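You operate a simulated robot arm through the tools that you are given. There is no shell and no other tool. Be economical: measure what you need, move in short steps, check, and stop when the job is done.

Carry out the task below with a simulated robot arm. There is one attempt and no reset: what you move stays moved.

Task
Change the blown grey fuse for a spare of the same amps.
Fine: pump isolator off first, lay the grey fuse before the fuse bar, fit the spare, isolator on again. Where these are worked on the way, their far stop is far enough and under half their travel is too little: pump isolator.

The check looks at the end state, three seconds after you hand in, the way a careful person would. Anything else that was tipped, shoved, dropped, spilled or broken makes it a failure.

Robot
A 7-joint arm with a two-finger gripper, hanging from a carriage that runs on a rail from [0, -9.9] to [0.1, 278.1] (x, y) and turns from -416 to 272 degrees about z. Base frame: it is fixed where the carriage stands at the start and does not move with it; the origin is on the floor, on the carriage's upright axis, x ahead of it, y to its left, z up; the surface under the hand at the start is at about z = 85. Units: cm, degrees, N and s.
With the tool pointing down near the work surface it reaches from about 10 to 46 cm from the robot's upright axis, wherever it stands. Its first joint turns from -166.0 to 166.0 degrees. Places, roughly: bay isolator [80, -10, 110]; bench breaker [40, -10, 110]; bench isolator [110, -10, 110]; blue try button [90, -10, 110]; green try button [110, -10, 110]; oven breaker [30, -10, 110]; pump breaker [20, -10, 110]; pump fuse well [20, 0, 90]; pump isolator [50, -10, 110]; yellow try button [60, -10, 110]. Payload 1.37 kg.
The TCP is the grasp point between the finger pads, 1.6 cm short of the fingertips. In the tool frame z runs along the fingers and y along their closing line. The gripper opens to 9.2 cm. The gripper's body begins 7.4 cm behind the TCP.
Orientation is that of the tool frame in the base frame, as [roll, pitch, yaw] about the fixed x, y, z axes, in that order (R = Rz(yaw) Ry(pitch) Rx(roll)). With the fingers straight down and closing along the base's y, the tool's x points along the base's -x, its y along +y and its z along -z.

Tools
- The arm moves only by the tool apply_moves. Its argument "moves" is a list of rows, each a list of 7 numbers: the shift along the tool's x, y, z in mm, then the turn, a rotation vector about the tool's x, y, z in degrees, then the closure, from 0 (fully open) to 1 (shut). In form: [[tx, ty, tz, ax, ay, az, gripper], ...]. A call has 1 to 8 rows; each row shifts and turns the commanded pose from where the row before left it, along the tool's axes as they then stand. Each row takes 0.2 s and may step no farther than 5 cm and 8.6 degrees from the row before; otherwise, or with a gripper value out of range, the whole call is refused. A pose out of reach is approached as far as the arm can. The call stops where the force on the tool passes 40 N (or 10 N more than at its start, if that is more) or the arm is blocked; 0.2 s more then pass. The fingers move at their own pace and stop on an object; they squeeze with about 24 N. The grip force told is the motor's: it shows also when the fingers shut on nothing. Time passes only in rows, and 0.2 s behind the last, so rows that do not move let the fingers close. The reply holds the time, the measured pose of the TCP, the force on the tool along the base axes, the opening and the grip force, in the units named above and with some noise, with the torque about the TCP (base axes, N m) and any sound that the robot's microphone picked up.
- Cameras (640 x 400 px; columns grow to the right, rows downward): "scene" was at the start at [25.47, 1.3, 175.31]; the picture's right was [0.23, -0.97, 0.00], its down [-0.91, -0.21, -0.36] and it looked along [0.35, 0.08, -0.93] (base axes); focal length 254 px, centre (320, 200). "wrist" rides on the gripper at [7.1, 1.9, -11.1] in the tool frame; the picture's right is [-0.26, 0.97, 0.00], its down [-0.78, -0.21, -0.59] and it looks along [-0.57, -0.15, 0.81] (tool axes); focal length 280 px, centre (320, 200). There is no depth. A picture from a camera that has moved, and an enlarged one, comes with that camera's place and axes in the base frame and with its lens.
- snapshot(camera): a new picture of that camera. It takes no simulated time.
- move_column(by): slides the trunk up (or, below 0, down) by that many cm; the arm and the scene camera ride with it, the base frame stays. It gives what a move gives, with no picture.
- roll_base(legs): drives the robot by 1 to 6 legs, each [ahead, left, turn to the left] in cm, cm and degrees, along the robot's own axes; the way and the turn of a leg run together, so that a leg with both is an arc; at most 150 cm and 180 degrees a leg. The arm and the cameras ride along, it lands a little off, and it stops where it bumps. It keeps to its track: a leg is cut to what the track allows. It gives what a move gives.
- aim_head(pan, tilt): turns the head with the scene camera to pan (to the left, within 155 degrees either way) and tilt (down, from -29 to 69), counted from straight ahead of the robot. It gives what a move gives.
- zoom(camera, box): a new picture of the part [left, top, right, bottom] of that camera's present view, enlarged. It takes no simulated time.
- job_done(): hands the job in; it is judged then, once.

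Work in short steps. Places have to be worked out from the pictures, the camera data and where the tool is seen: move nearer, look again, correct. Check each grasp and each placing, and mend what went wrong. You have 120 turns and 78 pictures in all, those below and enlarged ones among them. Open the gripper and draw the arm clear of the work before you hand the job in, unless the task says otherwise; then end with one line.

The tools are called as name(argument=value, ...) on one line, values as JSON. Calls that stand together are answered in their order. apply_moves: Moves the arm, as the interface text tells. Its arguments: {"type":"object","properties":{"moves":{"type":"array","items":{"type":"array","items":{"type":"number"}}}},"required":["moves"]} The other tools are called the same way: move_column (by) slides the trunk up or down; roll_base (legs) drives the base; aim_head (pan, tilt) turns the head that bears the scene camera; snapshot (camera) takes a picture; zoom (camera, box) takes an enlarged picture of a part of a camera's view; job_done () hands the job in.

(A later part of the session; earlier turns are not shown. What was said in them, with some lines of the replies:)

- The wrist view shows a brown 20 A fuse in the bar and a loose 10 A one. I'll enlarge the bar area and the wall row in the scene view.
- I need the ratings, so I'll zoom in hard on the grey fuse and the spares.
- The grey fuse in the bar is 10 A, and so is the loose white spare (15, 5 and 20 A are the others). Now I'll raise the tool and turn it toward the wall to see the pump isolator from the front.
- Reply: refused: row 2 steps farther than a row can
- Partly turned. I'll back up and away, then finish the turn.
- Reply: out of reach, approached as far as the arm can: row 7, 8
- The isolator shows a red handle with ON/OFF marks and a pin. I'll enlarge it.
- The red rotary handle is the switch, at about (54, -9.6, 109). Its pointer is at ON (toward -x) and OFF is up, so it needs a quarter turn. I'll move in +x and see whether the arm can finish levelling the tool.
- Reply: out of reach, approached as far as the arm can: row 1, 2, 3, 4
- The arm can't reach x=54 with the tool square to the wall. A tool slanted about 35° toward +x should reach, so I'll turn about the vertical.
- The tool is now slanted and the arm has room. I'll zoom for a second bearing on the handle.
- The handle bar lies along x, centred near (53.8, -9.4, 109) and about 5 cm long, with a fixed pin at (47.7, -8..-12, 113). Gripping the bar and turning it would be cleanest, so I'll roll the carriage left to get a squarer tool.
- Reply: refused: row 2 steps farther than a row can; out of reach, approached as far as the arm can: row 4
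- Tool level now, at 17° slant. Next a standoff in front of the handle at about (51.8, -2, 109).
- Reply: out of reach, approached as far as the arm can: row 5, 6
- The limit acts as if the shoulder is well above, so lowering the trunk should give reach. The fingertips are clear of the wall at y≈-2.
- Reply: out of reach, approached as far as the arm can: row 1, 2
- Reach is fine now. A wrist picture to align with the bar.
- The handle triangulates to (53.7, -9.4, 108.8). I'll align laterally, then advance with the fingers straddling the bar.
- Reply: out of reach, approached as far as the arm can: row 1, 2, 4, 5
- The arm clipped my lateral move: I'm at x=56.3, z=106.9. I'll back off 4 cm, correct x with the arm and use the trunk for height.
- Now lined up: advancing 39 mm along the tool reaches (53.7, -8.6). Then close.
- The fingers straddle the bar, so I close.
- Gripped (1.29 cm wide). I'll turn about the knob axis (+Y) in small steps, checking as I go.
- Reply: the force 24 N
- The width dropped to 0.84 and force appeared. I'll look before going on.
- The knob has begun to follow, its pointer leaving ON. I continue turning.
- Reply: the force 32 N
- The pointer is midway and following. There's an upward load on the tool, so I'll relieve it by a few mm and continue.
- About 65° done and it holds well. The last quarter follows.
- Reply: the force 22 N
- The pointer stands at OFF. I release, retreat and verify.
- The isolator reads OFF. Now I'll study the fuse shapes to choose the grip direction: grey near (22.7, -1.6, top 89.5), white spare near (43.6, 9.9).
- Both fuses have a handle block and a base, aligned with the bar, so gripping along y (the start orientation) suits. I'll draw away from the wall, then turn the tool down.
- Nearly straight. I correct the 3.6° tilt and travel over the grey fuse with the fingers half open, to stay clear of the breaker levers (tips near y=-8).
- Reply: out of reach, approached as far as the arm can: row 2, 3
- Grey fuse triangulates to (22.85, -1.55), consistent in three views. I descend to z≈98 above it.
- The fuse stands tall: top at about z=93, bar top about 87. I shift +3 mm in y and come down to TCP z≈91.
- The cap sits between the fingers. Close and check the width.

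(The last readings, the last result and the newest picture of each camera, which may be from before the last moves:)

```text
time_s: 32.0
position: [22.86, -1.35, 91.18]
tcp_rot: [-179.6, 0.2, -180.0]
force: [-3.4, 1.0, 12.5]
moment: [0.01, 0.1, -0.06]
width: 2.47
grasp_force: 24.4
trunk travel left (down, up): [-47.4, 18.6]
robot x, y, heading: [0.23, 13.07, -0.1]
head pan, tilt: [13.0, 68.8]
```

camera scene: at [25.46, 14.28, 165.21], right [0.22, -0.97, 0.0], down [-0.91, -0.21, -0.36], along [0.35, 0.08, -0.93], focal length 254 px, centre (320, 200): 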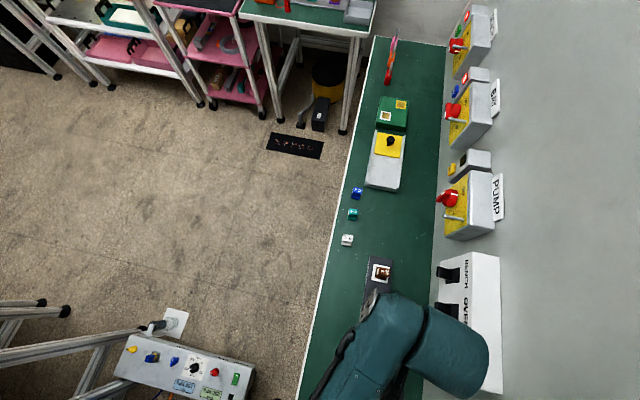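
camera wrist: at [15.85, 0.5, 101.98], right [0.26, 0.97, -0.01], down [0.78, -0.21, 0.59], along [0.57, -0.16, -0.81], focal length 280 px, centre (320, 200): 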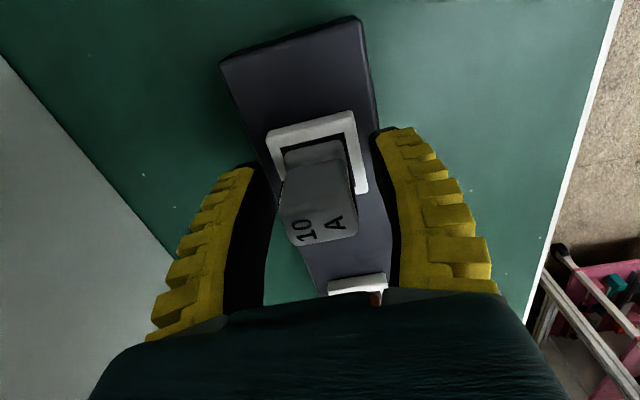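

Gripped at 2.47 cm. Pull straight up in small steps.

apply_moves(moves=[[0, 0, -8, 0, 0, 0, 0.9], [0, 0, -10, 0, 0, 0, 0.9], [0, 0, -15, 0, 0, 0, 0.9], [0, 0, -20, 0, 0, 0, 0.9], [0, 0, -20, 0, 0, 0, 0.9], [0, 0, 0, 0, 0, 0, 0.9]])

snapshot(camera="wrist")

```text
time_s: 33.5
position: [22.96, -1.48, 98.33]
tcp_rot: [-179.7, 0.2, -179.9]
force: [0.4, -0.3, -0.7]
moment: [0.01, 0.0, 0.02]
width: 2.09
grasp_force: 23.7
trunk travel left (down, up): [-47.4, 18.6]
robot x, y, heading: [-0.15, 13.03, -0.3]
head pan, tilt: [13.0, 68.8]
heard: snap
```

```text
40 pictures are left
camera wrist: at [15.92, 0.44, 109.27], right [0.26, 0.97, -0.01], down [0.78, -0.21, 0.59], along [0.57, -0.16, -0.81], focal length 280 px, centre (320, 200)
```

wrist: 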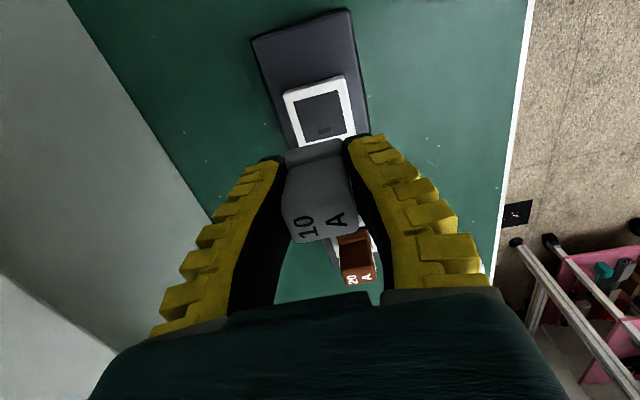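

The grey fuse is out. I carry it +9 cm in y, to the bench in front of the bar (y≈7.5, edge at about 14), and lower.

apply_moves(moves=[[0, 30, 0, 0, 0, 0, 0.9], [0, 30, 0, 0, 0, 0, 0.9], [0, 30, 0, 0, 0, 0, 0.9], [0, 0, 25, 0, 0, 0, 0.9], [0, 0, 25, 0, 0, 0, 0.9], [0, 0, 0, 0, 0, 0, 0.9]])

snapshot(camera="wrist")

zoom(camera="scene", box=[300, 220, 430, 400])

```text
time_s: 34.9
position: [23.06, 7.92, 93.37]
tcp_rot: [-179.5, 0.2, -179.8]
force: [-0.6, -0.6, -0.5]
moment: [0.02, 0.01, -0.04]
width: 2.1
grasp_force: 23.8
trunk travel left (down, up): [-47.4, 18.6]
robot x, y, heading: [-0.24, 13.01, -0.1]
head pan, tilt: [13.0, 68.8]
```

```text
39 pictures are left
camera wrist: at [15.94, 9.67, 104.29], right [0.26, 0.97, -0.01], down [0.78, -0.21, 0.59], along [0.57, -0.16, -0.81], focal length 280 px, centre (320, 200)
```

wrist: 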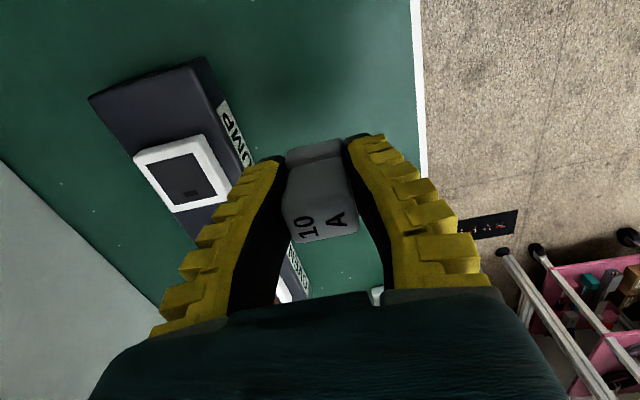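

```text
2.22 times, centred on (365, 310) of scene
camera zoom: at [25.47, 14.28, 165.21], right [0.22, -0.97, 0.0], down [-0.91, -0.21, -0.36], along [0.35, 0.08, -0.93], focal length 564 px, centre (220, -44)
```

zoom: 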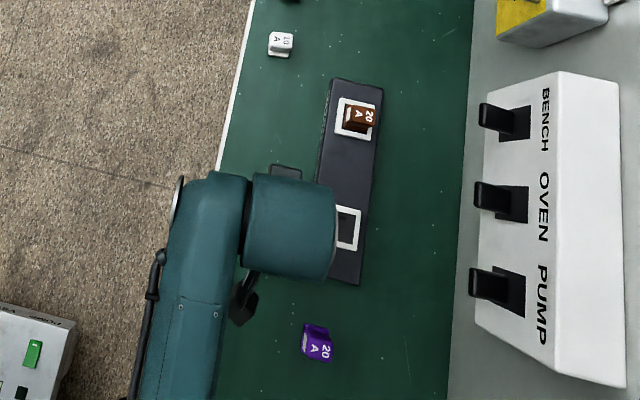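

The well is labelled PUMP, confirmed. Lower in small steps until contact.

apply_moves(moves=[[0, 0, 8, 0, 0, 0, 0.9], [0, 0, 5, 0, 0, 0, 0.9], [0, 0, 4, 0, 0, 0, 0.9], [0, 0, 4, 0, 0, 0, 0.9], [0, 0, 0, 0, 0, 0, 0.9]])

```text
time_s: 36.0
position: [22.95, 7.68, 91.1]
tcp_rot: [-179.6, 0.2, -179.9]
force: [-0.2, -0.2, -1.3]
moment: [-0.02, 0.01, 0.01]
width: 2.07
grasp_force: 23.9
trunk travel left (down, up): [-47.4, 18.6]
robot x, y, heading: [0.21, 12.76, -0.1]
head pan, tilt: [13.0, 68.8]
```

apply_moves(moves=[[0, 0, 4, 0, 0, 0, 0.9], [0, 0, 4, 0, 0, 0, 0.9], [0, 0, 3, 0, 0, 0, 0.9], [0, 0, 0, 0, 0, 0, 0.9]])

```text
time_s: 37.0
position: [22.98, 7.6, 89.97]
tcp_rot: [-179.6, 0.1, -180.0]
force: [-0.4, 0.1, -0.8]
moment: [-0.02, -0.01, -0.01]
width: 2.09
grasp_force: 23.8
trunk travel left (down, up): [-47.4, 18.6]
robot x, y, heading: [0.04, 12.94, 0.1]
head pan, tilt: [13.0, 68.8]
```

apply_moves(moves=[[0, 0, 3, 0, 0, 0, 0.9], [0, 0, 3, 0, 0, 0, 0.9], [0, 0, 3, 0, 0, 0, 0.9], [0, 0, 0, 0, 0, 0, 0.9]])

snapshot(camera="wrist")

```text
time_s: 38.0
position: [22.9, 7.55, 89.1]
tcp_rot: [-179.6, 0.0, -179.9]
force: [0.4, 0.6, 0.1]
moment: [0.02, 0.01, -0.02]
width: 2.06
grasp_force: 24.2
trunk travel left (down, up): [-47.4, 18.6]
robot x, y, heading: [0.0, 13.27, 0.1]
head pan, tilt: [13.0, 68.8]
```

```text
37 pictures are left
camera wrist: at [15.8, 9.43, 100.08], right [0.26, 0.97, -0.01], down [0.78, -0.21, 0.59], along [0.57, -0.16, -0.81], focal length 280 px, centre (320, 200)
```

wrist: 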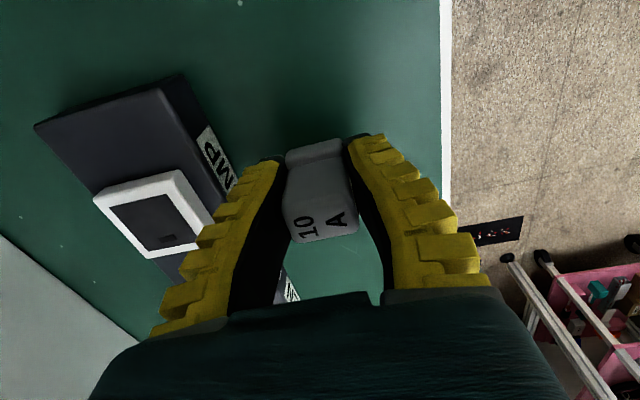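

apply_moves(moves=[[0, 0, 4, 0, 0, 0, 0.9], [0, 0, 3, 0, 0, 0, 0.9], [0, 0, 3, 0, 0, 0, 0.9], [0, 0, 0, 0, 0, 0, 0.9]])

```text
time_s: 39.0
position: [22.81, 7.63, 88.1]
tcp_rot: [-179.6, 0.1, -179.9]
force: [0.0, 0.3, -0.3]
moment: [0.02, -0.02, 0.04]
width: 2.1
grasp_force: 23.9
trunk travel left (down, up): [-47.4, 18.6]
robot x, y, heading: [-0.06, 12.86, -0.0]
head pan, tilt: [13.0, 68.8]
```

apply_moves(moves=[[0, 0, 2, 0, 0, 0, 0.9], [0, 0, 2, 0, 0, 0, 0.9], [0, 0, 2, 0, 0, 0, 0.9], [0, 0, 2, 0, 0, 0, 0.9], [0, 0, 0, 0, 0, 0, 0.9]])

```text
time_s: 40.2
position: [22.88, 7.38, 87.34]
tcp_rot: [-179.6, 0.1, -179.9]
force: [0.0, -0.3, 0.1]
moment: [-0.03, -0.01, -0.01]
width: 2.09
grasp_force: 23.7
trunk travel left (down, up): [-47.4, 18.6]
robot x, y, heading: [0.2, 13.02, -0.0]
head pan, tilt: [13.0, 68.8]
```

apply_moves(moves=[[0, 0, 2, 0, 0, 0, 0.9], [0, 0, 2, 0, 0, 0, 0.9], [0, 0, 2, 0, 0, 0, 0.9], [0, 0, 0, 0, 0, 0, 0.9]])

snapshot(camera="wrist")

```text
time_s: 41.2
position: [22.96, 7.42, 86.7]
tcp_rot: [-179.6, 0.2, -179.9]
force: [-7.6, 0.9, 24.4]
moment: [-0.04, 0.09, 0.0]
width: 3.19
grasp_force: 23.0
trunk travel left (down, up): [-47.4, 18.6]
robot x, y, heading: [0.08, 12.82, 0.0]
head pan, tilt: [13.0, 68.8]
```

```text
36 pictures are left
camera wrist: at [15.88, 9.38, 97.73], right [0.26, 0.97, -0.01], down [0.78, -0.21, 0.59], along [0.57, -0.16, -0.8], focal length 280 px, centre (320, 200)
```

wrist: 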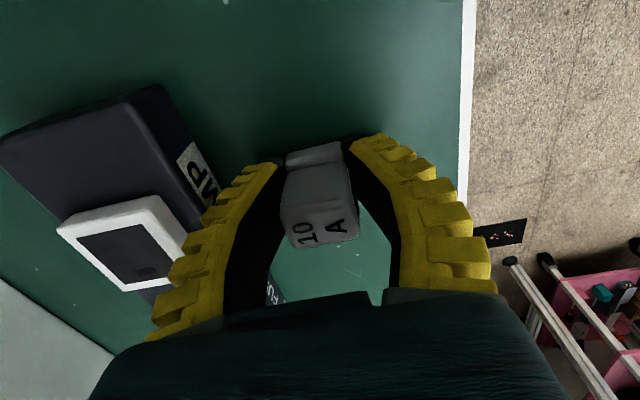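

Contact with the bench, so I ease up 2 mm, open, and rise.

apply_moves(moves=[[0, 0, -2, 0, 0, 0, 0.6], [0, 0, -1, 0, 0, 0, 0.4], [0, 0, 0, 0, 0, 0, 0.4], [0, 0, -20, 0, 0, 0, 0.4], [0, 0, -40, 0, 0, 0, 0.4], [0, 0, -40, 0, 0, 0, 0.4], [0, 0, 0, 0, 0, 0, 0.4]])

snapshot(camera="wrist")

```text
time_s: 42.9
position: [23.01, 7.61, 97.03]
tcp_rot: [-179.6, 0.1, -179.9]
force: [0.5, 0.3, -0.4]
moment: [-0.02, 0.02, -0.02]
width: 5.79
grasp_force: 1.7
trunk travel left (down, up): [-47.4, 18.6]
robot x, y, heading: [0.2, 12.95, 0.2]
head pan, tilt: [13.0, 68.8]
```

```text
35 pictures are left
camera wrist: at [15.95, 9.44, 108.06], right [0.26, 0.97, -0.01], down [0.78, -0.21, 0.59], along [0.57, -0.16, -0.81], focal length 280 px, centre (320, 200)
```

wrist: 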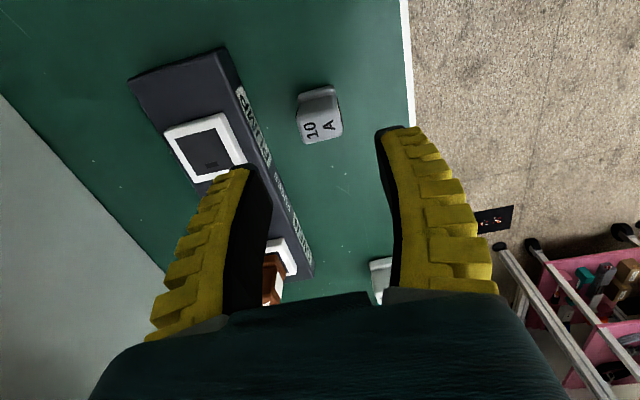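

Grey fuse stands in front of the bar. I'll zoom for its shape and the well's geometry.

zoom(camera="wrist", box=[130, 60, 370, 200])

```text
2.67 times, centred on (250, 130) of wrist
camera zoom: at [15.95, 9.44, 108.06], right [0.26, 0.97, -0.01], down [0.78, -0.21, 0.59], along [0.57, -0.16, -0.81], focal length 748 px, centre (507, 387)
```

zoom: 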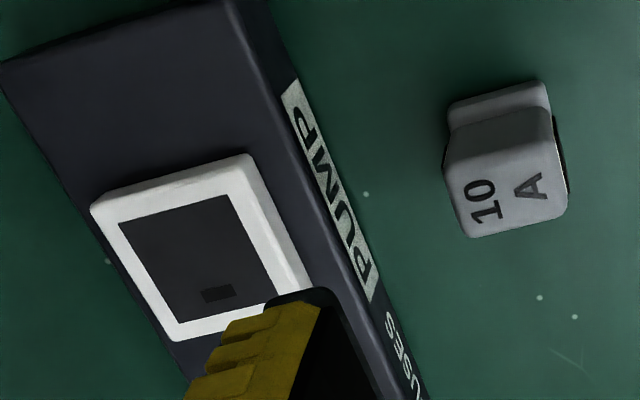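

Well centre ≈ (22.9, -1.4), frame top ≈ 89.4. Now over to the white 10 A spare near (43.6, 9.9).

apply_moves(moves=[[-20, 3, -30, 0, 0, 0, 0.4], [-45, 5, 0, 0, 0, 0, 0.4], [-45, 5, 0, 0, 0, 0, 0.4], [-45, 5, 0, 0, 0, 0, 0.4], [-45, 5, 0, 0, 0, 0, 0.4], [0, 0, 0, 0, 0, 0, 0.4]])

snapshot(camera="wrist")

```text
time_s: 44.2
position: [42.8, 10.0, 99.97]
tcp_rot: [-179.7, 0.1, -179.9]
force: [0.4, 1.2, 1.2]
moment: [-0.02, 0.05, -0.07]
width: 5.76
grasp_force: 1.8
trunk travel left (down, up): [-47.4, 18.6]
robot x, y, heading: [0.32, 12.83, 0.1]
head pan, tilt: [13.0, 68.8]
```

```text
33 pictures are left
camera wrist: at [35.84, 11.89, 110.9], right [0.26, 0.97, -0.01], down [0.78, -0.21, 0.59], along [0.57, -0.16, -0.81], focal length 280 px, centre (320, 200)
```

wrist: 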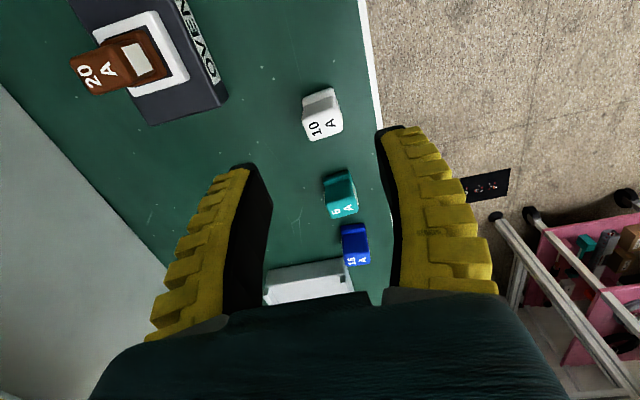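

White spare at ≈(43.8, 9.85). I'll zoom to judge its yaw.

zoom(camera="wrist", box=[270, 70, 390, 150])

```text
5.00 times, centred on (330, 110) of wrist
camera zoom: at [35.84, 11.89, 110.9], right [0.26, 0.97, -0.01], down [0.78, -0.21, 0.59], along [0.57, -0.16, -0.81], focal length 1402 px, centre (270, 650)
```

zoom: 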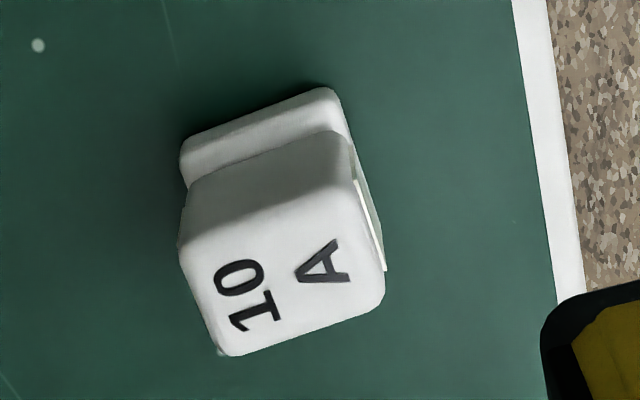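

The spare is yawed about +5°. I rotate the tool to match, centre, and descend to TCP z≈88.

apply_moves(moves=[[-10, -2, 20, 0, 0, -5, 0.45], [0, 0, 40, 0, 0, 0, 0.45], [0, 0, 30, 0, 0, 0, 0.45], [0, 0, 30, 0, 0, 0, 0.45], [0, 0, 0, 0, 0, 0, 0.45]])

snapshot(camera="wrist")

```text
time_s: 45.5
position: [43.84, 9.67, 88.1]
tcp_rot: [-179.6, 0.2, -174.9]
force: [0.7, 0.1, -0.3]
moment: [-0.02, 0.0, -0.01]
width: 5.35
grasp_force: 2.0
trunk travel left (down, up): [-47.4, 18.6]
robot x, y, heading: [0.35, 13.22, -0.2]
head pan, tilt: [13.0, 68.8]
```

```text
31 pictures are left
camera wrist: at [36.66, 10.92, 98.98], right [0.17, 0.98, -0.01], down [0.79, -0.14, 0.59], along [0.58, -0.11, -0.81], focal length 280 px, centre (320, 200)
```

wrist: 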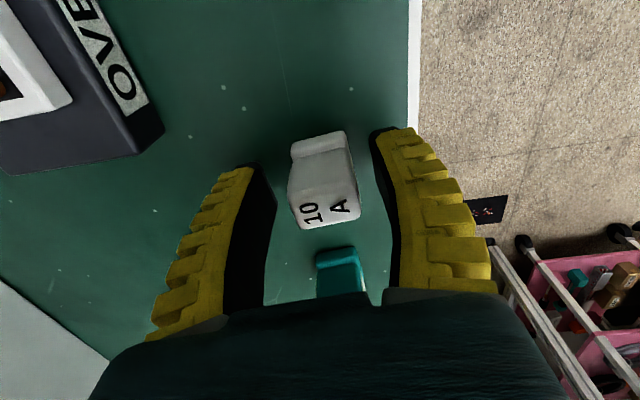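

Aligned. Close.

apply_moves(moves=[[0, 0, 0, 0, 0, 0, 0.7], [0, 0, 0, 0, 0, 0, 0.9], [0, 0, 0, 0, 0, 0, 0.9], [0, 0, 0, 0, 0, 0, 0.9]])

apply_moves(moves=[[0, 0, -20, 0, 0, 0, 0.9], [0, 0, -40, 0, 0, 0, 0.9], [0, 0, -40, 0, 0, 0, 0.9], [0, 0, 0, 0, 0, 0, 0.9]])

snapshot(camera="wrist")

```text
time_s: 46.5
position: [43.9, 9.7, 88.13]
tcp_rot: [-179.7, 0.2, -174.9]
force: [-4.5, 0.0, 13.3]
moment: [-0.01, 0.14, -0.03]
width: 2.38
grasp_force: 23.3
trunk travel left (down, up): [-47.4, 18.6]
robot x, y, heading: [0.02, 13.0, -0.0]
head pan, tilt: [13.0, 68.8]
```

```text
time_s: 47.5
position: [43.66, 9.85, 98.2]
tcp_rot: [-179.6, 0.1, -174.9]
force: [0.3, -0.3, -0.6]
moment: [0.0, 0.03, -0.01]
width: 2.07
grasp_force: 23.9
trunk travel left (down, up): [-47.4, 18.6]
robot x, y, heading: [-0.02, 13.08, -0.3]
head pan, tilt: [13.0, 68.8]
```

```text
30 pictures are left
camera wrist: at [36.55, 11.12, 109.11], right [0.17, 0.98, -0.01], down [0.79, -0.14, 0.59], along [0.58, -0.11, -0.81], focal length 280 px, centre (320, 200)
```

wrist: 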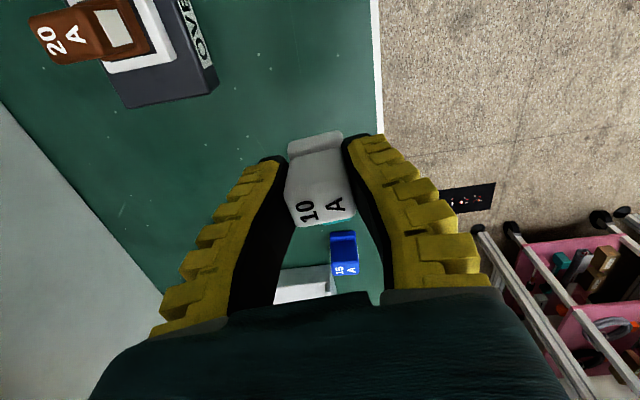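

Spare held squarely (2.07 cm wide). I raise it, square the yaw, and carry it over the well.

apply_moves(moves=[[0, 0, -40, 0, 0, 5, 0.9], [42, -22, 0, 0, 0, 0, 0.9], [42, -22, 0, 0, 0, 0, 0.9], [42, -23, 0, 0, 0, 0, 0.9], [41, -23, 0, 0, 0, 0, 0.9], [41, -22, 0, 0, 0, 0, 0.9], [0, 0, 0, 0, 0, 0, 0.9]])

snapshot(camera="wrist")

```text
time_s: 49.0
position: [23.0, -1.66, 102.04]
tcp_rot: [-179.7, 0.1, -179.9]
force: [-0.1, 0.2, 0.1]
moment: [-0.01, 0.01, 0.03]
width: 2.1
grasp_force: 24.1
trunk travel left (down, up): [-47.4, 18.6]
robot x, y, heading: [-0.09, 13.04, -0.2]
head pan, tilt: [13.0, 68.8]
```

```text
29 pictures are left
camera wrist: at [15.98, 0.28, 113.1], right [0.26, 0.97, -0.01], down [0.78, -0.21, 0.59], along [0.57, -0.16, -0.81], focal length 280 px, centre (320, 200)
```

wrist: 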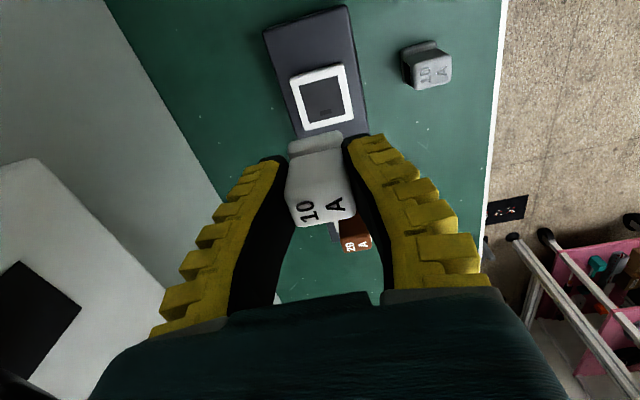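

Over the well. I descend to just above the frame (TCP z≈93.8) with a +2 mm y correction and check alignment.

apply_moves(moves=[[0, 2, 30, 0, 0, 0, 0.9], [0, 0, 30, 0, 0, 0, 0.9], [0, 0, 22, 0, 0, 0, 0.9], [0, 0, 0, 0, 0, 0, 0.9], [0, 0, 0, 0, 0, 0, 0.9]])

snapshot(camera="wrist")

zoom(camera="scene", box=[300, 220, 430, 400])

```text
time_s: 50.2
position: [23.03, -1.32, 93.94]
tcp_rot: [-179.6, 0.1, -180.0]
force: [0.1, 1.5, 0.2]
moment: [0.0, 0.0, -0.01]
width: 2.08
grasp_force: 24.5
trunk travel left (down, up): [-47.4, 18.6]
robot x, y, heading: [0.33, 13.18, 0.0]
head pan, tilt: [13.0, 68.8]
```

```text
28 pictures are left
camera wrist: at [15.95, 0.55, 104.86], right [0.26, 0.97, -0.01], down [0.78, -0.21, 0.59], along [0.57, -0.16, -0.81], focal length 280 px, centre (320, 200)
```

wrist: 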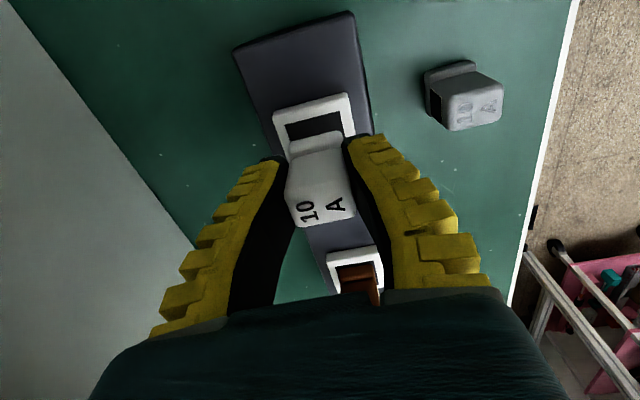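

```text
2.22 times, centred on (365, 310) of scene
camera zoom: at [25.47, 14.28, 165.21], right [0.22, -0.97, 0.0], down [-0.91, -0.21, -0.36], along [0.35, 0.08, -0.93], focal length 564 px, centre (220, -44)
```

zoom: 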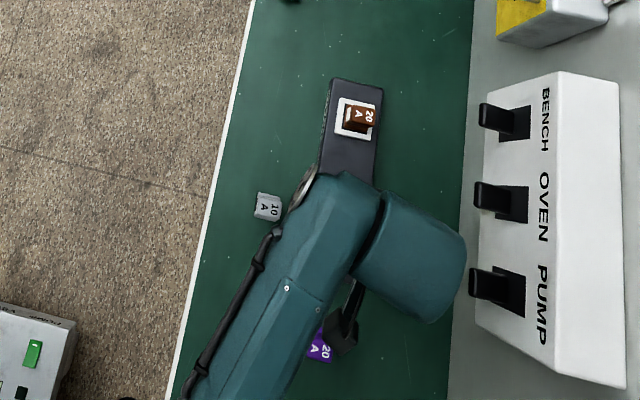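

Alignment looks right; I nudge 1.5 mm in -x and lower in small steps.

apply_moves(moves=[[1.5, 0, 5, 0, 0, 0, 0.95], [0, 0, 5, 0, 0, 0, 0.95], [0, 0, 5, 0, 0, 0, 0.95], [0, 0, 0, 0, 0, 0, 0.95]])

```text
time_s: 51.2
position: [23.1, -1.27, 92.27]
tcp_rot: [-179.5, 0.1, -179.9]
force: [0.9, -1.1, -0.9]
moment: [0.01, -0.05, -0.04]
width: 2.1
grasp_force: 24.0
trunk travel left (down, up): [-47.4, 18.6]
robot x, y, heading: [0.1, 13.15, -0.2]
head pan, tilt: [13.0, 68.8]
```

apply_moves(moves=[[1.5, 0, 4, 0, 0, 0, 0.95], [0, 0, 4, 0, 0, 0, 0.95], [0, 0, 4, 0, 0, 0, 0.95], [0, 0, 0, 0, 0, 0, 0.95]])

snapshot(camera="wrist")

```text
time_s: 52.2
position: [22.92, -1.41, 91.19]
tcp_rot: [-179.5, 0.2, -179.9]
force: [-7.6, 0.8, 32.2]
moment: [-0.01, 0.0, -0.04]
width: 4.12
grasp_force: 24.2
trunk travel left (down, up): [-47.4, 18.6]
robot x, y, heading: [0.15, 13.17, -0.1]
head pan, tilt: [13.0, 68.8]
heard: snap
```

```text
26 pictures are left
camera wrist: at [15.82, 0.49, 102.21], right [0.26, 0.97, -0.01], down [0.78, -0.2, 0.59], along [0.57, -0.16, -0.8], focal length 280 px, centre (320, 200)
```

wrist: 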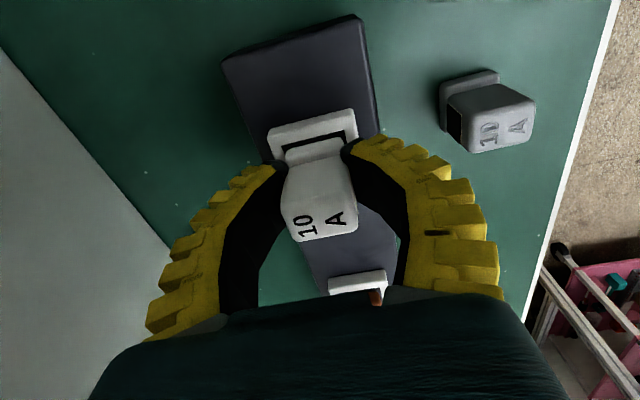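

Snap heard: the spare clicked in. Open gently, rise, and verify.

apply_moves(moves=[[0, 0, -2, 0, 0, 0, 0.5], [0, 0, 0, 0, 0, 0, 0.4], [0, 0, 0, 0, 0, 0, 0.4], [0, 0, -30, 0, 0, 0, 0.4], [0, 0, -40, 0, 0, 0, 0.4], [0, 0, 0, 0, 0, 0, 0.4]])

snapshot(camera="wrist")

```text
time_s: 53.6
position: [22.79, -1.21, 98.44]
tcp_rot: [-179.6, 0.1, -179.9]
force: [0.7, -0.2, -0.5]
moment: [-0.01, 0.01, 0.01]
width: 5.79
grasp_force: 2.3
trunk travel left (down, up): [-47.4, 18.6]
robot x, y, heading: [-0.24, 13.12, 0.0]
head pan, tilt: [13.0, 68.8]
```

```text
25 pictures are left
camera wrist: at [15.72, 0.68, 109.4], right [0.26, 0.97, -0.01], down [0.78, -0.21, 0.59], along [0.57, -0.16, -0.81], focal length 280 px, centre (320, 200)
```

wrist: 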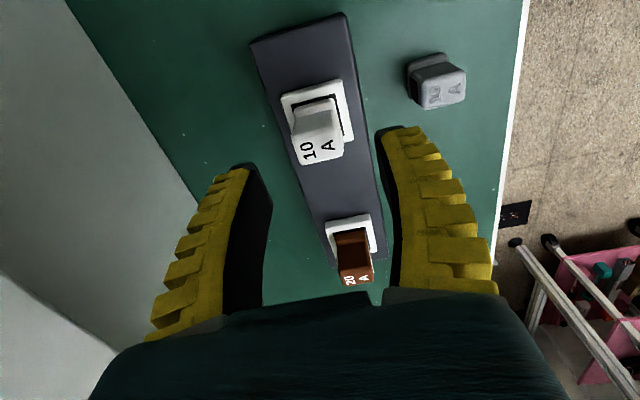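

It resembles the original seating. One zoom to be sure of depth and tilt.

zoom(camera="wrist", box=[270, 60, 390, 180])

```text
3.33 times, centred on (330, 120) of wrist
camera zoom: at [15.72, 0.68, 109.4], right [0.26, 0.97, -0.01], down [0.78, -0.21, 0.59], along [0.57, -0.16, -0.81], focal length 935 px, centre (287, 467)
```

zoom: 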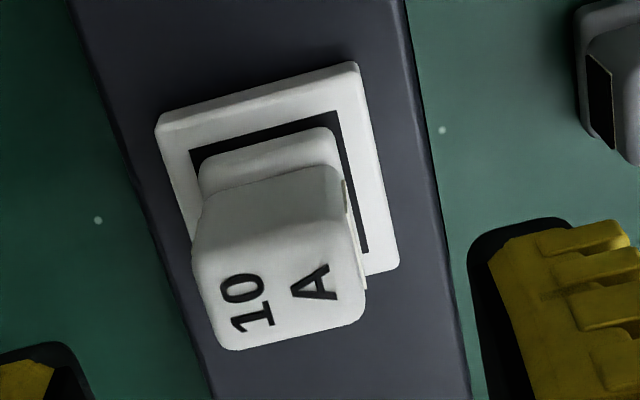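

Seated properly within the well. Now back to the isolator: rise, move to the clear spot and reverse the earlier turns.

apply_moves(moves=[[0, 10, -45, 0, 0, 0, 0.5], [-20, 20, -40, 0, 0, 0, 0.5], [-40, 20, -20, 0, 0, 0, 0.5], [-40, 20, -20, 0, 0, 0, 0.5], [-40, 20, -20, 0, 0, -8, 0.5], [-40, 20, -20, 0, 0, -8, 0.5], [-35, 20, -20, 0, 0, -8, 0.5], [0, 0, 0, 0, 0, -8, 0.5]])

apply_moves(moves=[[0, 0, 0, 0, 0, -8.3, 0.5], [0, 0, 0, 0, 0, -8.3, 0.5], [0, 0, 0, 0, 0, -8.3, 0.5], [0, 0, 0, 0, 0, -8.3, 0.5], [0, 0, 0, 0, 0, -8.3, 0.5], [0, 0, 0, 0, 0, -8.3, 0.5], [0, 0, 0, 0, 0, -8.2, 0.5], [0, 0, 0, 0, 0, 0, 0.5]])

```text
time_s: 55.5
position: [43.43, 13.51, 116.72]
tcp_rot: [-179.6, -0.1, -147.7]
force: [-0.3, 0.4, -0.4]
moment: [-0.01, 0.03, 0.01]
width: 4.92
grasp_force: 2.0
trunk travel left (down, up): [-47.4, 18.6]
robot x, y, heading: [0.3, 12.9, 0.3]
head pan, tilt: [13.0, 68.8]
```

```text
time_s: 57.2
position: [43.05, 13.27, 116.88]
tcp_rot: [-179.9, -0.4, -89.8]
force: [0.8, 0.7, 0.6]
moment: [-0.01, -0.02, 0.01]
width: 4.89
grasp_force: 2.2
trunk travel left (down, up): [-47.4, 18.6]
robot x, y, heading: [0.16, 13.07, -0.1]
head pan, tilt: [13.0, 68.8]
```

apply_moves(moves=[[0, 0, 0, 0, 8.4, 0, 0.5], [0, 0, 0, 0, 8.4, 0, 0.5], [0, 0, 0, 0, 8.4, 0, 0.5], [0, 0, 0, 0, 8.4, 0, 0.5], [0, 0, 0, 0, 8.4, 0, 0.5], [0, 0, 0, 0, 8.4, 0, 0.5], [0, 0, 0, 0, 8.4, 0, 0.5], [0, 0, 0, 0, 8.4, 0, 0.5]])

apply_moves(moves=[[0, 0, 0, 0, 5.8, 0, 0.5], [0, 0, 0, 0, 0, 0, 0.5]])

```text
time_s: 59.0
position: [43.22, 13.33, 116.94]
tcp_rot: [-179.6, -67.7, -90.3]
force: [0.2, -0.1, -0.2]
moment: [-0.03, 0.03, -0.05]
width: 4.93
grasp_force: 2.0
trunk travel left (down, up): [-47.4, 18.6]
robot x, y, heading: [0.13, 12.96, -0.2]
head pan, tilt: [13.0, 68.8]
```

```text
time_s: 59.6
position: [43.22, 13.39, 116.77]
tcp_rot: [-179.6, -73.5, -90.3]
force: [-0.6, 0.4, -0.2]
moment: [0.03, -0.02, 0.01]
width: 4.92
grasp_force: 1.9
trunk travel left (down, up): [-47.4, 18.6]
robot x, y, heading: [-0.2, 13.08, -0.1]
head pan, tilt: [13.0, 68.8]
```

apply_moves(moves=[[-3, -26.5, 35.5, 0, 0, 0, 0.5], [-3, -26.5, 35.5, 0, 0, 0, 0.5], [-3, -26.5, 35.5, 0, 0, 0, 0.5], [-3, -26.5, 35.5, 0, 0, 0, 0.5], [0, 0, 0, 0, 0, 0, 0.5]])

snapshot(camera="wrist")

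```text
time_s: 60.9
position: [53.97, 0.05, 111.59]
tcp_rot: [-179.3, -73.3, -90.3]
force: [0.6, -0.6, -0.1]
moment: [0.01, 0.0, 0.01]
width: 4.91
grasp_force: 2.0
trunk travel left (down, up): [-47.4, 18.6]
robot x, y, heading: [-0.03, 13.28, -0.4]
head pan, tilt: [13.0, 68.8]
```

```text
23 pictures are left
camera wrist: at [51.96, 8.49, 121.56], right [-0.96, 0.07, -0.25], down [0.21, 0.79, -0.58], along [0.16, -0.61, -0.78], focal length 280 px, centre (320, 200)
```

wrist: 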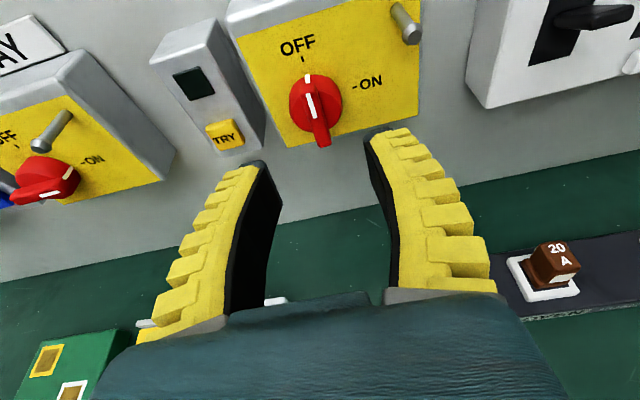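

The handle is dead ahead. I advance 87 mm along the tool to straddle it.

apply_moves(moves=[[0, 0, 30, 0, 0, 0, 0.5], [0, 0, 30, 0, 0, 0, 0.5], [0, 0, 27, 0, 0, 0, 0.5], [0, 0, 0, 0, 0, 0, 0.5]])

snapshot(camera="wrist")

```text
time_s: 61.9
position: [53.73, -8.26, 109.35]
tcp_rot: [-179.4, -73.3, -90.3]
force: [0.8, 0.3, 0.6]
moment: [0.02, 0.01, -0.01]
width: 4.89
grasp_force: 2.1
trunk travel left (down, up): [-47.4, 18.6]
robot x, y, heading: [0.11, 12.9, -0.0]
head pan, tilt: [13.0, 68.8]
```

```text
22 pictures are left
camera wrist: at [51.92, 0.19, 119.15], right [-0.96, 0.07, -0.25], down [0.21, 0.79, -0.58], along [0.16, -0.61, -0.78], focal length 280 px, centre (320, 200)
```

wrist: 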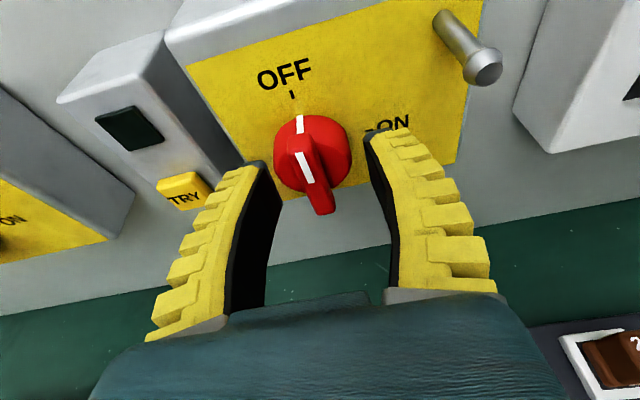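

Bar between the fingers. Close, then turn back toward ON.

apply_moves(moves=[[0, 0, 0, 0, 0, 0, 0.95], [0, 0, 0, 0, 0, 0, 0.95], [0, 0, 0, 0, 0, 0, 0.95], [0, 0, 0, 2.41, 0, 8.15, 0.95], [0, 0, 0, 2.41, 0, 8.15, 0.95], [0, 0, 0, 2.41, 0, 8.15, 0.95], [0, 0, 0, 0, 0, 0, 0.95]])

```text
time_s: 63.5
position: [53.87, -8.17, 109.29]
tcp_rot: [-120.7, -59.5, -145.3]
force: [3.8, 5.4, 1.3]
moment: [0.1, -0.03, 0.12]
width: 0.91
grasp_force: 22.8
trunk travel left (down, up): [-47.4, 18.6]
robot x, y, heading: [0.01, 12.72, -0.1]
head pan, tilt: [13.0, 68.8]
```

apply_moves(moves=[[0, 0, 0, 2.41, 0, 8.15, 0.95], [0, 0, 0, 2.41, 0, 8.15, 0.95], [0, 0, 0, 2.41, 0, 8.15, 0.95], [0, 0, 0, 0, 0, 0, 0.95]])

snapshot(camera="wrist")

```text
time_s: 64.5
position: [53.71, -8.2, 109.33]
tcp_rot: [-102.9, -36.9, -159.0]
force: [-9.8, 8.5, 9.1]
moment: [-0.16, -0.01, -0.2]
width: 0.64
grasp_force: 28.1
trunk travel left (down, up): [-47.4, 18.6]
robot x, y, heading: [0.05, 12.78, -0.0]
head pan, tilt: [13.0, 68.8]
```

```text
21 pictures are left
camera wrist: at [44.86, 0.29, 113.85], right [-0.41, 0.08, -0.91], down [0.58, 0.79, -0.2], along [0.7, -0.61, -0.37], focal length 280 px, centre (320, 200)
```

wrist: 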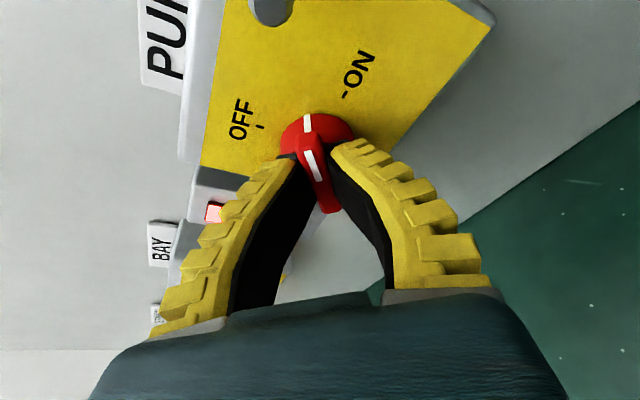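

Following well, and the pump lamp has lit. About 40° more to reach the ON stop.

apply_moves(moves=[[0, 0, 0, 2.41, 0, 8.15, 0.95], [0, 0, 0, 2.41, 0, 8.15, 0.95], [0, 0, 0, 2.41, 0, 8.15, 0.95], [0, 0, 0, 2.41, 0, 8.15, 0.95], [0, 0, 0, 0.9, 0, 3, 0.95], [0, 0, 0, 0, 0, 0, 0.95]])

snapshot(camera="wrist")

```text
time_s: 65.8
position: [53.62, -8.25, 108.88]
tcp_rot: [-90.7, -1.9, -163.4]
force: [-8.8, 5.2, -6.9]
moment: [0.09, -0.01, -0.01]
width: 0.6
grasp_force: 28.1
trunk travel left (down, up): [-47.4, 18.6]
robot x, y, heading: [0.11, 13.03, -0.2]
head pan, tilt: [13.0, 68.8]
```

```text
20 pictures are left
camera wrist: at [43.67, 0.36, 107.24], right [0.22, 0.08, -0.97], down [0.59, 0.79, 0.2], along [0.78, -0.61, 0.12], focal length 280 px, centre (320, 200)
```

wrist: 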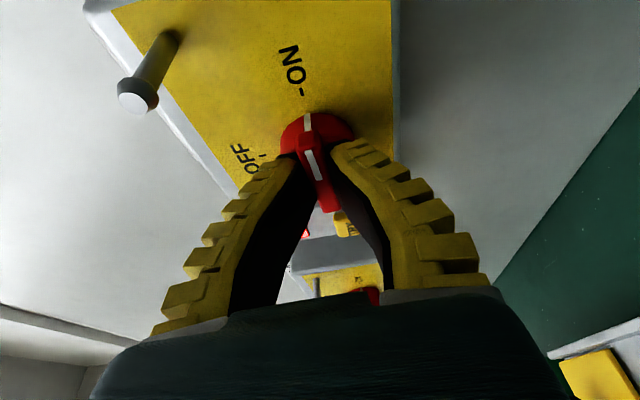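

Pointer is on ON. I add 4° to seat it at the stop, then release and retreat.

apply_moves(moves=[[0, 0, 0, 1.1, 0, 4, 0.95], [0, 0, 0, 0, 0, 0, 0.95], [0, 0, 0, -0.5, 0, -2, 0.5], [0, 0, 0, 0, 0, 0, 0.5], [0, 0, -25, 0, 0, 0, 0.5], [0, 0, -40, 0, 0, 0, 0.5], [0, 0, -40, 0, 0, 0, 0.5], [0, 0, -30, 0, 0, 0, 0.5]])

snapshot(camera="wrist")

snapshot(camera="scene")

```text
time_s: 67.7
position: [50.05, 4.84, 109.18]
tcp_rot: [-90.0, 0.3, -163.4]
force: [-1.0, -0.8, -0.2]
moment: [0.02, -0.03, 0.04]
width: 4.88
grasp_force: 2.2
trunk travel left (down, up): [-47.4, 18.6]
robot x, y, heading: [-0.0, 12.87, 0.2]
head pan, tilt: [13.0, 68.8]
```

```text
19 pictures are left
camera wrist: at [40.13, 13.22, 107.16], right [0.26, 0.08, -0.96], down [0.58, 0.79, 0.22], along [0.77, -0.61, 0.16], focal length 280 px, centre (320, 200)
```

wrist: 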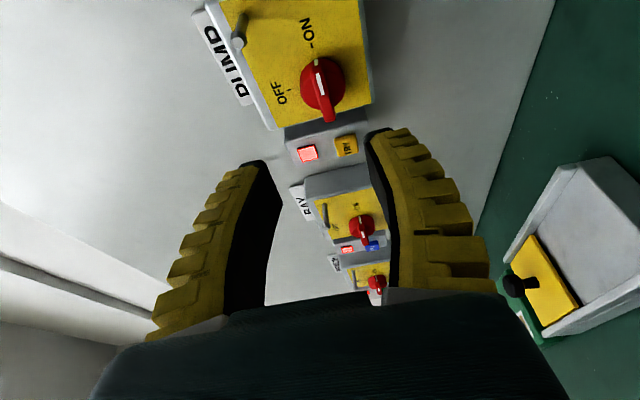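

```text
18 pictures are left
camera scene: at [25.47, 14.28, 165.21], right [0.22, -0.97, 0.0], down [-0.91, -0.21, -0.36], along [0.35, 0.08, -0.93], focal length 254 px, centre (320, 200)
```

scene: 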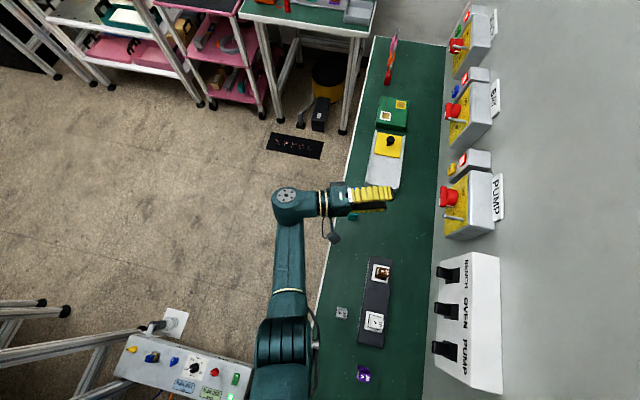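

The pump lamp now glows (dark at the start), so the circuit is live. Final zooms on the handle and the fuse bar.

zoom(camera="wrist", box=[250, 0, 380, 130])

zoom(camera="scene", box=[320, 180, 410, 390])

```text
3.08 times, centred on (315, 65) of wrist
camera zoom: at [40.13, 13.22, 107.16], right [0.26, 0.08, -0.96], down [0.58, 0.79, 0.22], along [0.77, -0.61, 0.16], focal length 863 px, centre (335, 615)
```

zoom: 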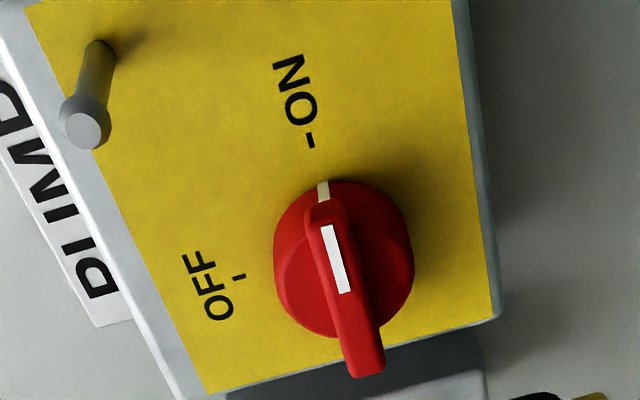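

```text
1.90 times, centred on (365, 285) of scene
camera zoom: at [25.47, 14.28, 165.21], right [0.22, -0.97, 0.0], down [-0.91, -0.21, -0.36], along [0.35, 0.08, -0.93], focal length 483 px, centre (234, 38)
```

zoom: 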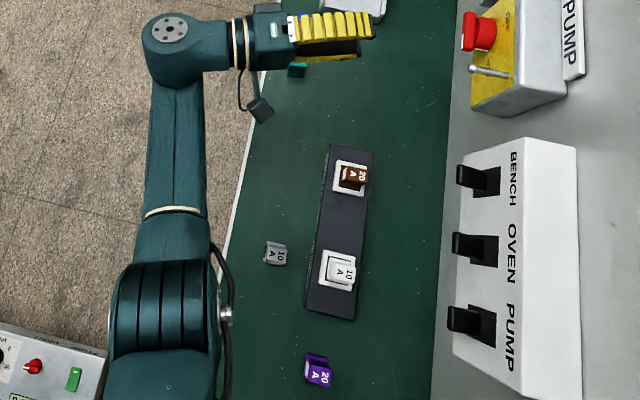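

All good: pointer at ON, spare in the PUMP well, grey fuse in front. I open fully and draw the arm back a little.

apply_moves(moves=[[0, 0, -40, 0, 0, 0, 0], [0, 0, -40, 0, 0, 0, 0], [0, 0, 0, 0, 0, 0, 0]])

```text
time_s: 68.5
position: [47.83, 12.18, 109.05]
tcp_rot: [-90.0, 0.3, -163.4]
force: [0.6, 0.8, 0.4]
moment: [0.02, 0.01, -0.01]
width: 9.18
grasp_force: 0.1
trunk travel left (down, up): [-47.4, 18.6]
robot x, y, heading: [0.16, 12.8, -0.1]
head pan, tilt: [13.0, 68.8]
```

The arm is clear and the gripper is open, so I hand in.

job_done()

```text
The job is handed in.
```

The pump isolator was turned off, the blown grey 10 A fuse now stands on the bench in front of the fuse bar, the white 10 A spare snapped into the PUMP well, and the isolator is back ON with its lamp lit.
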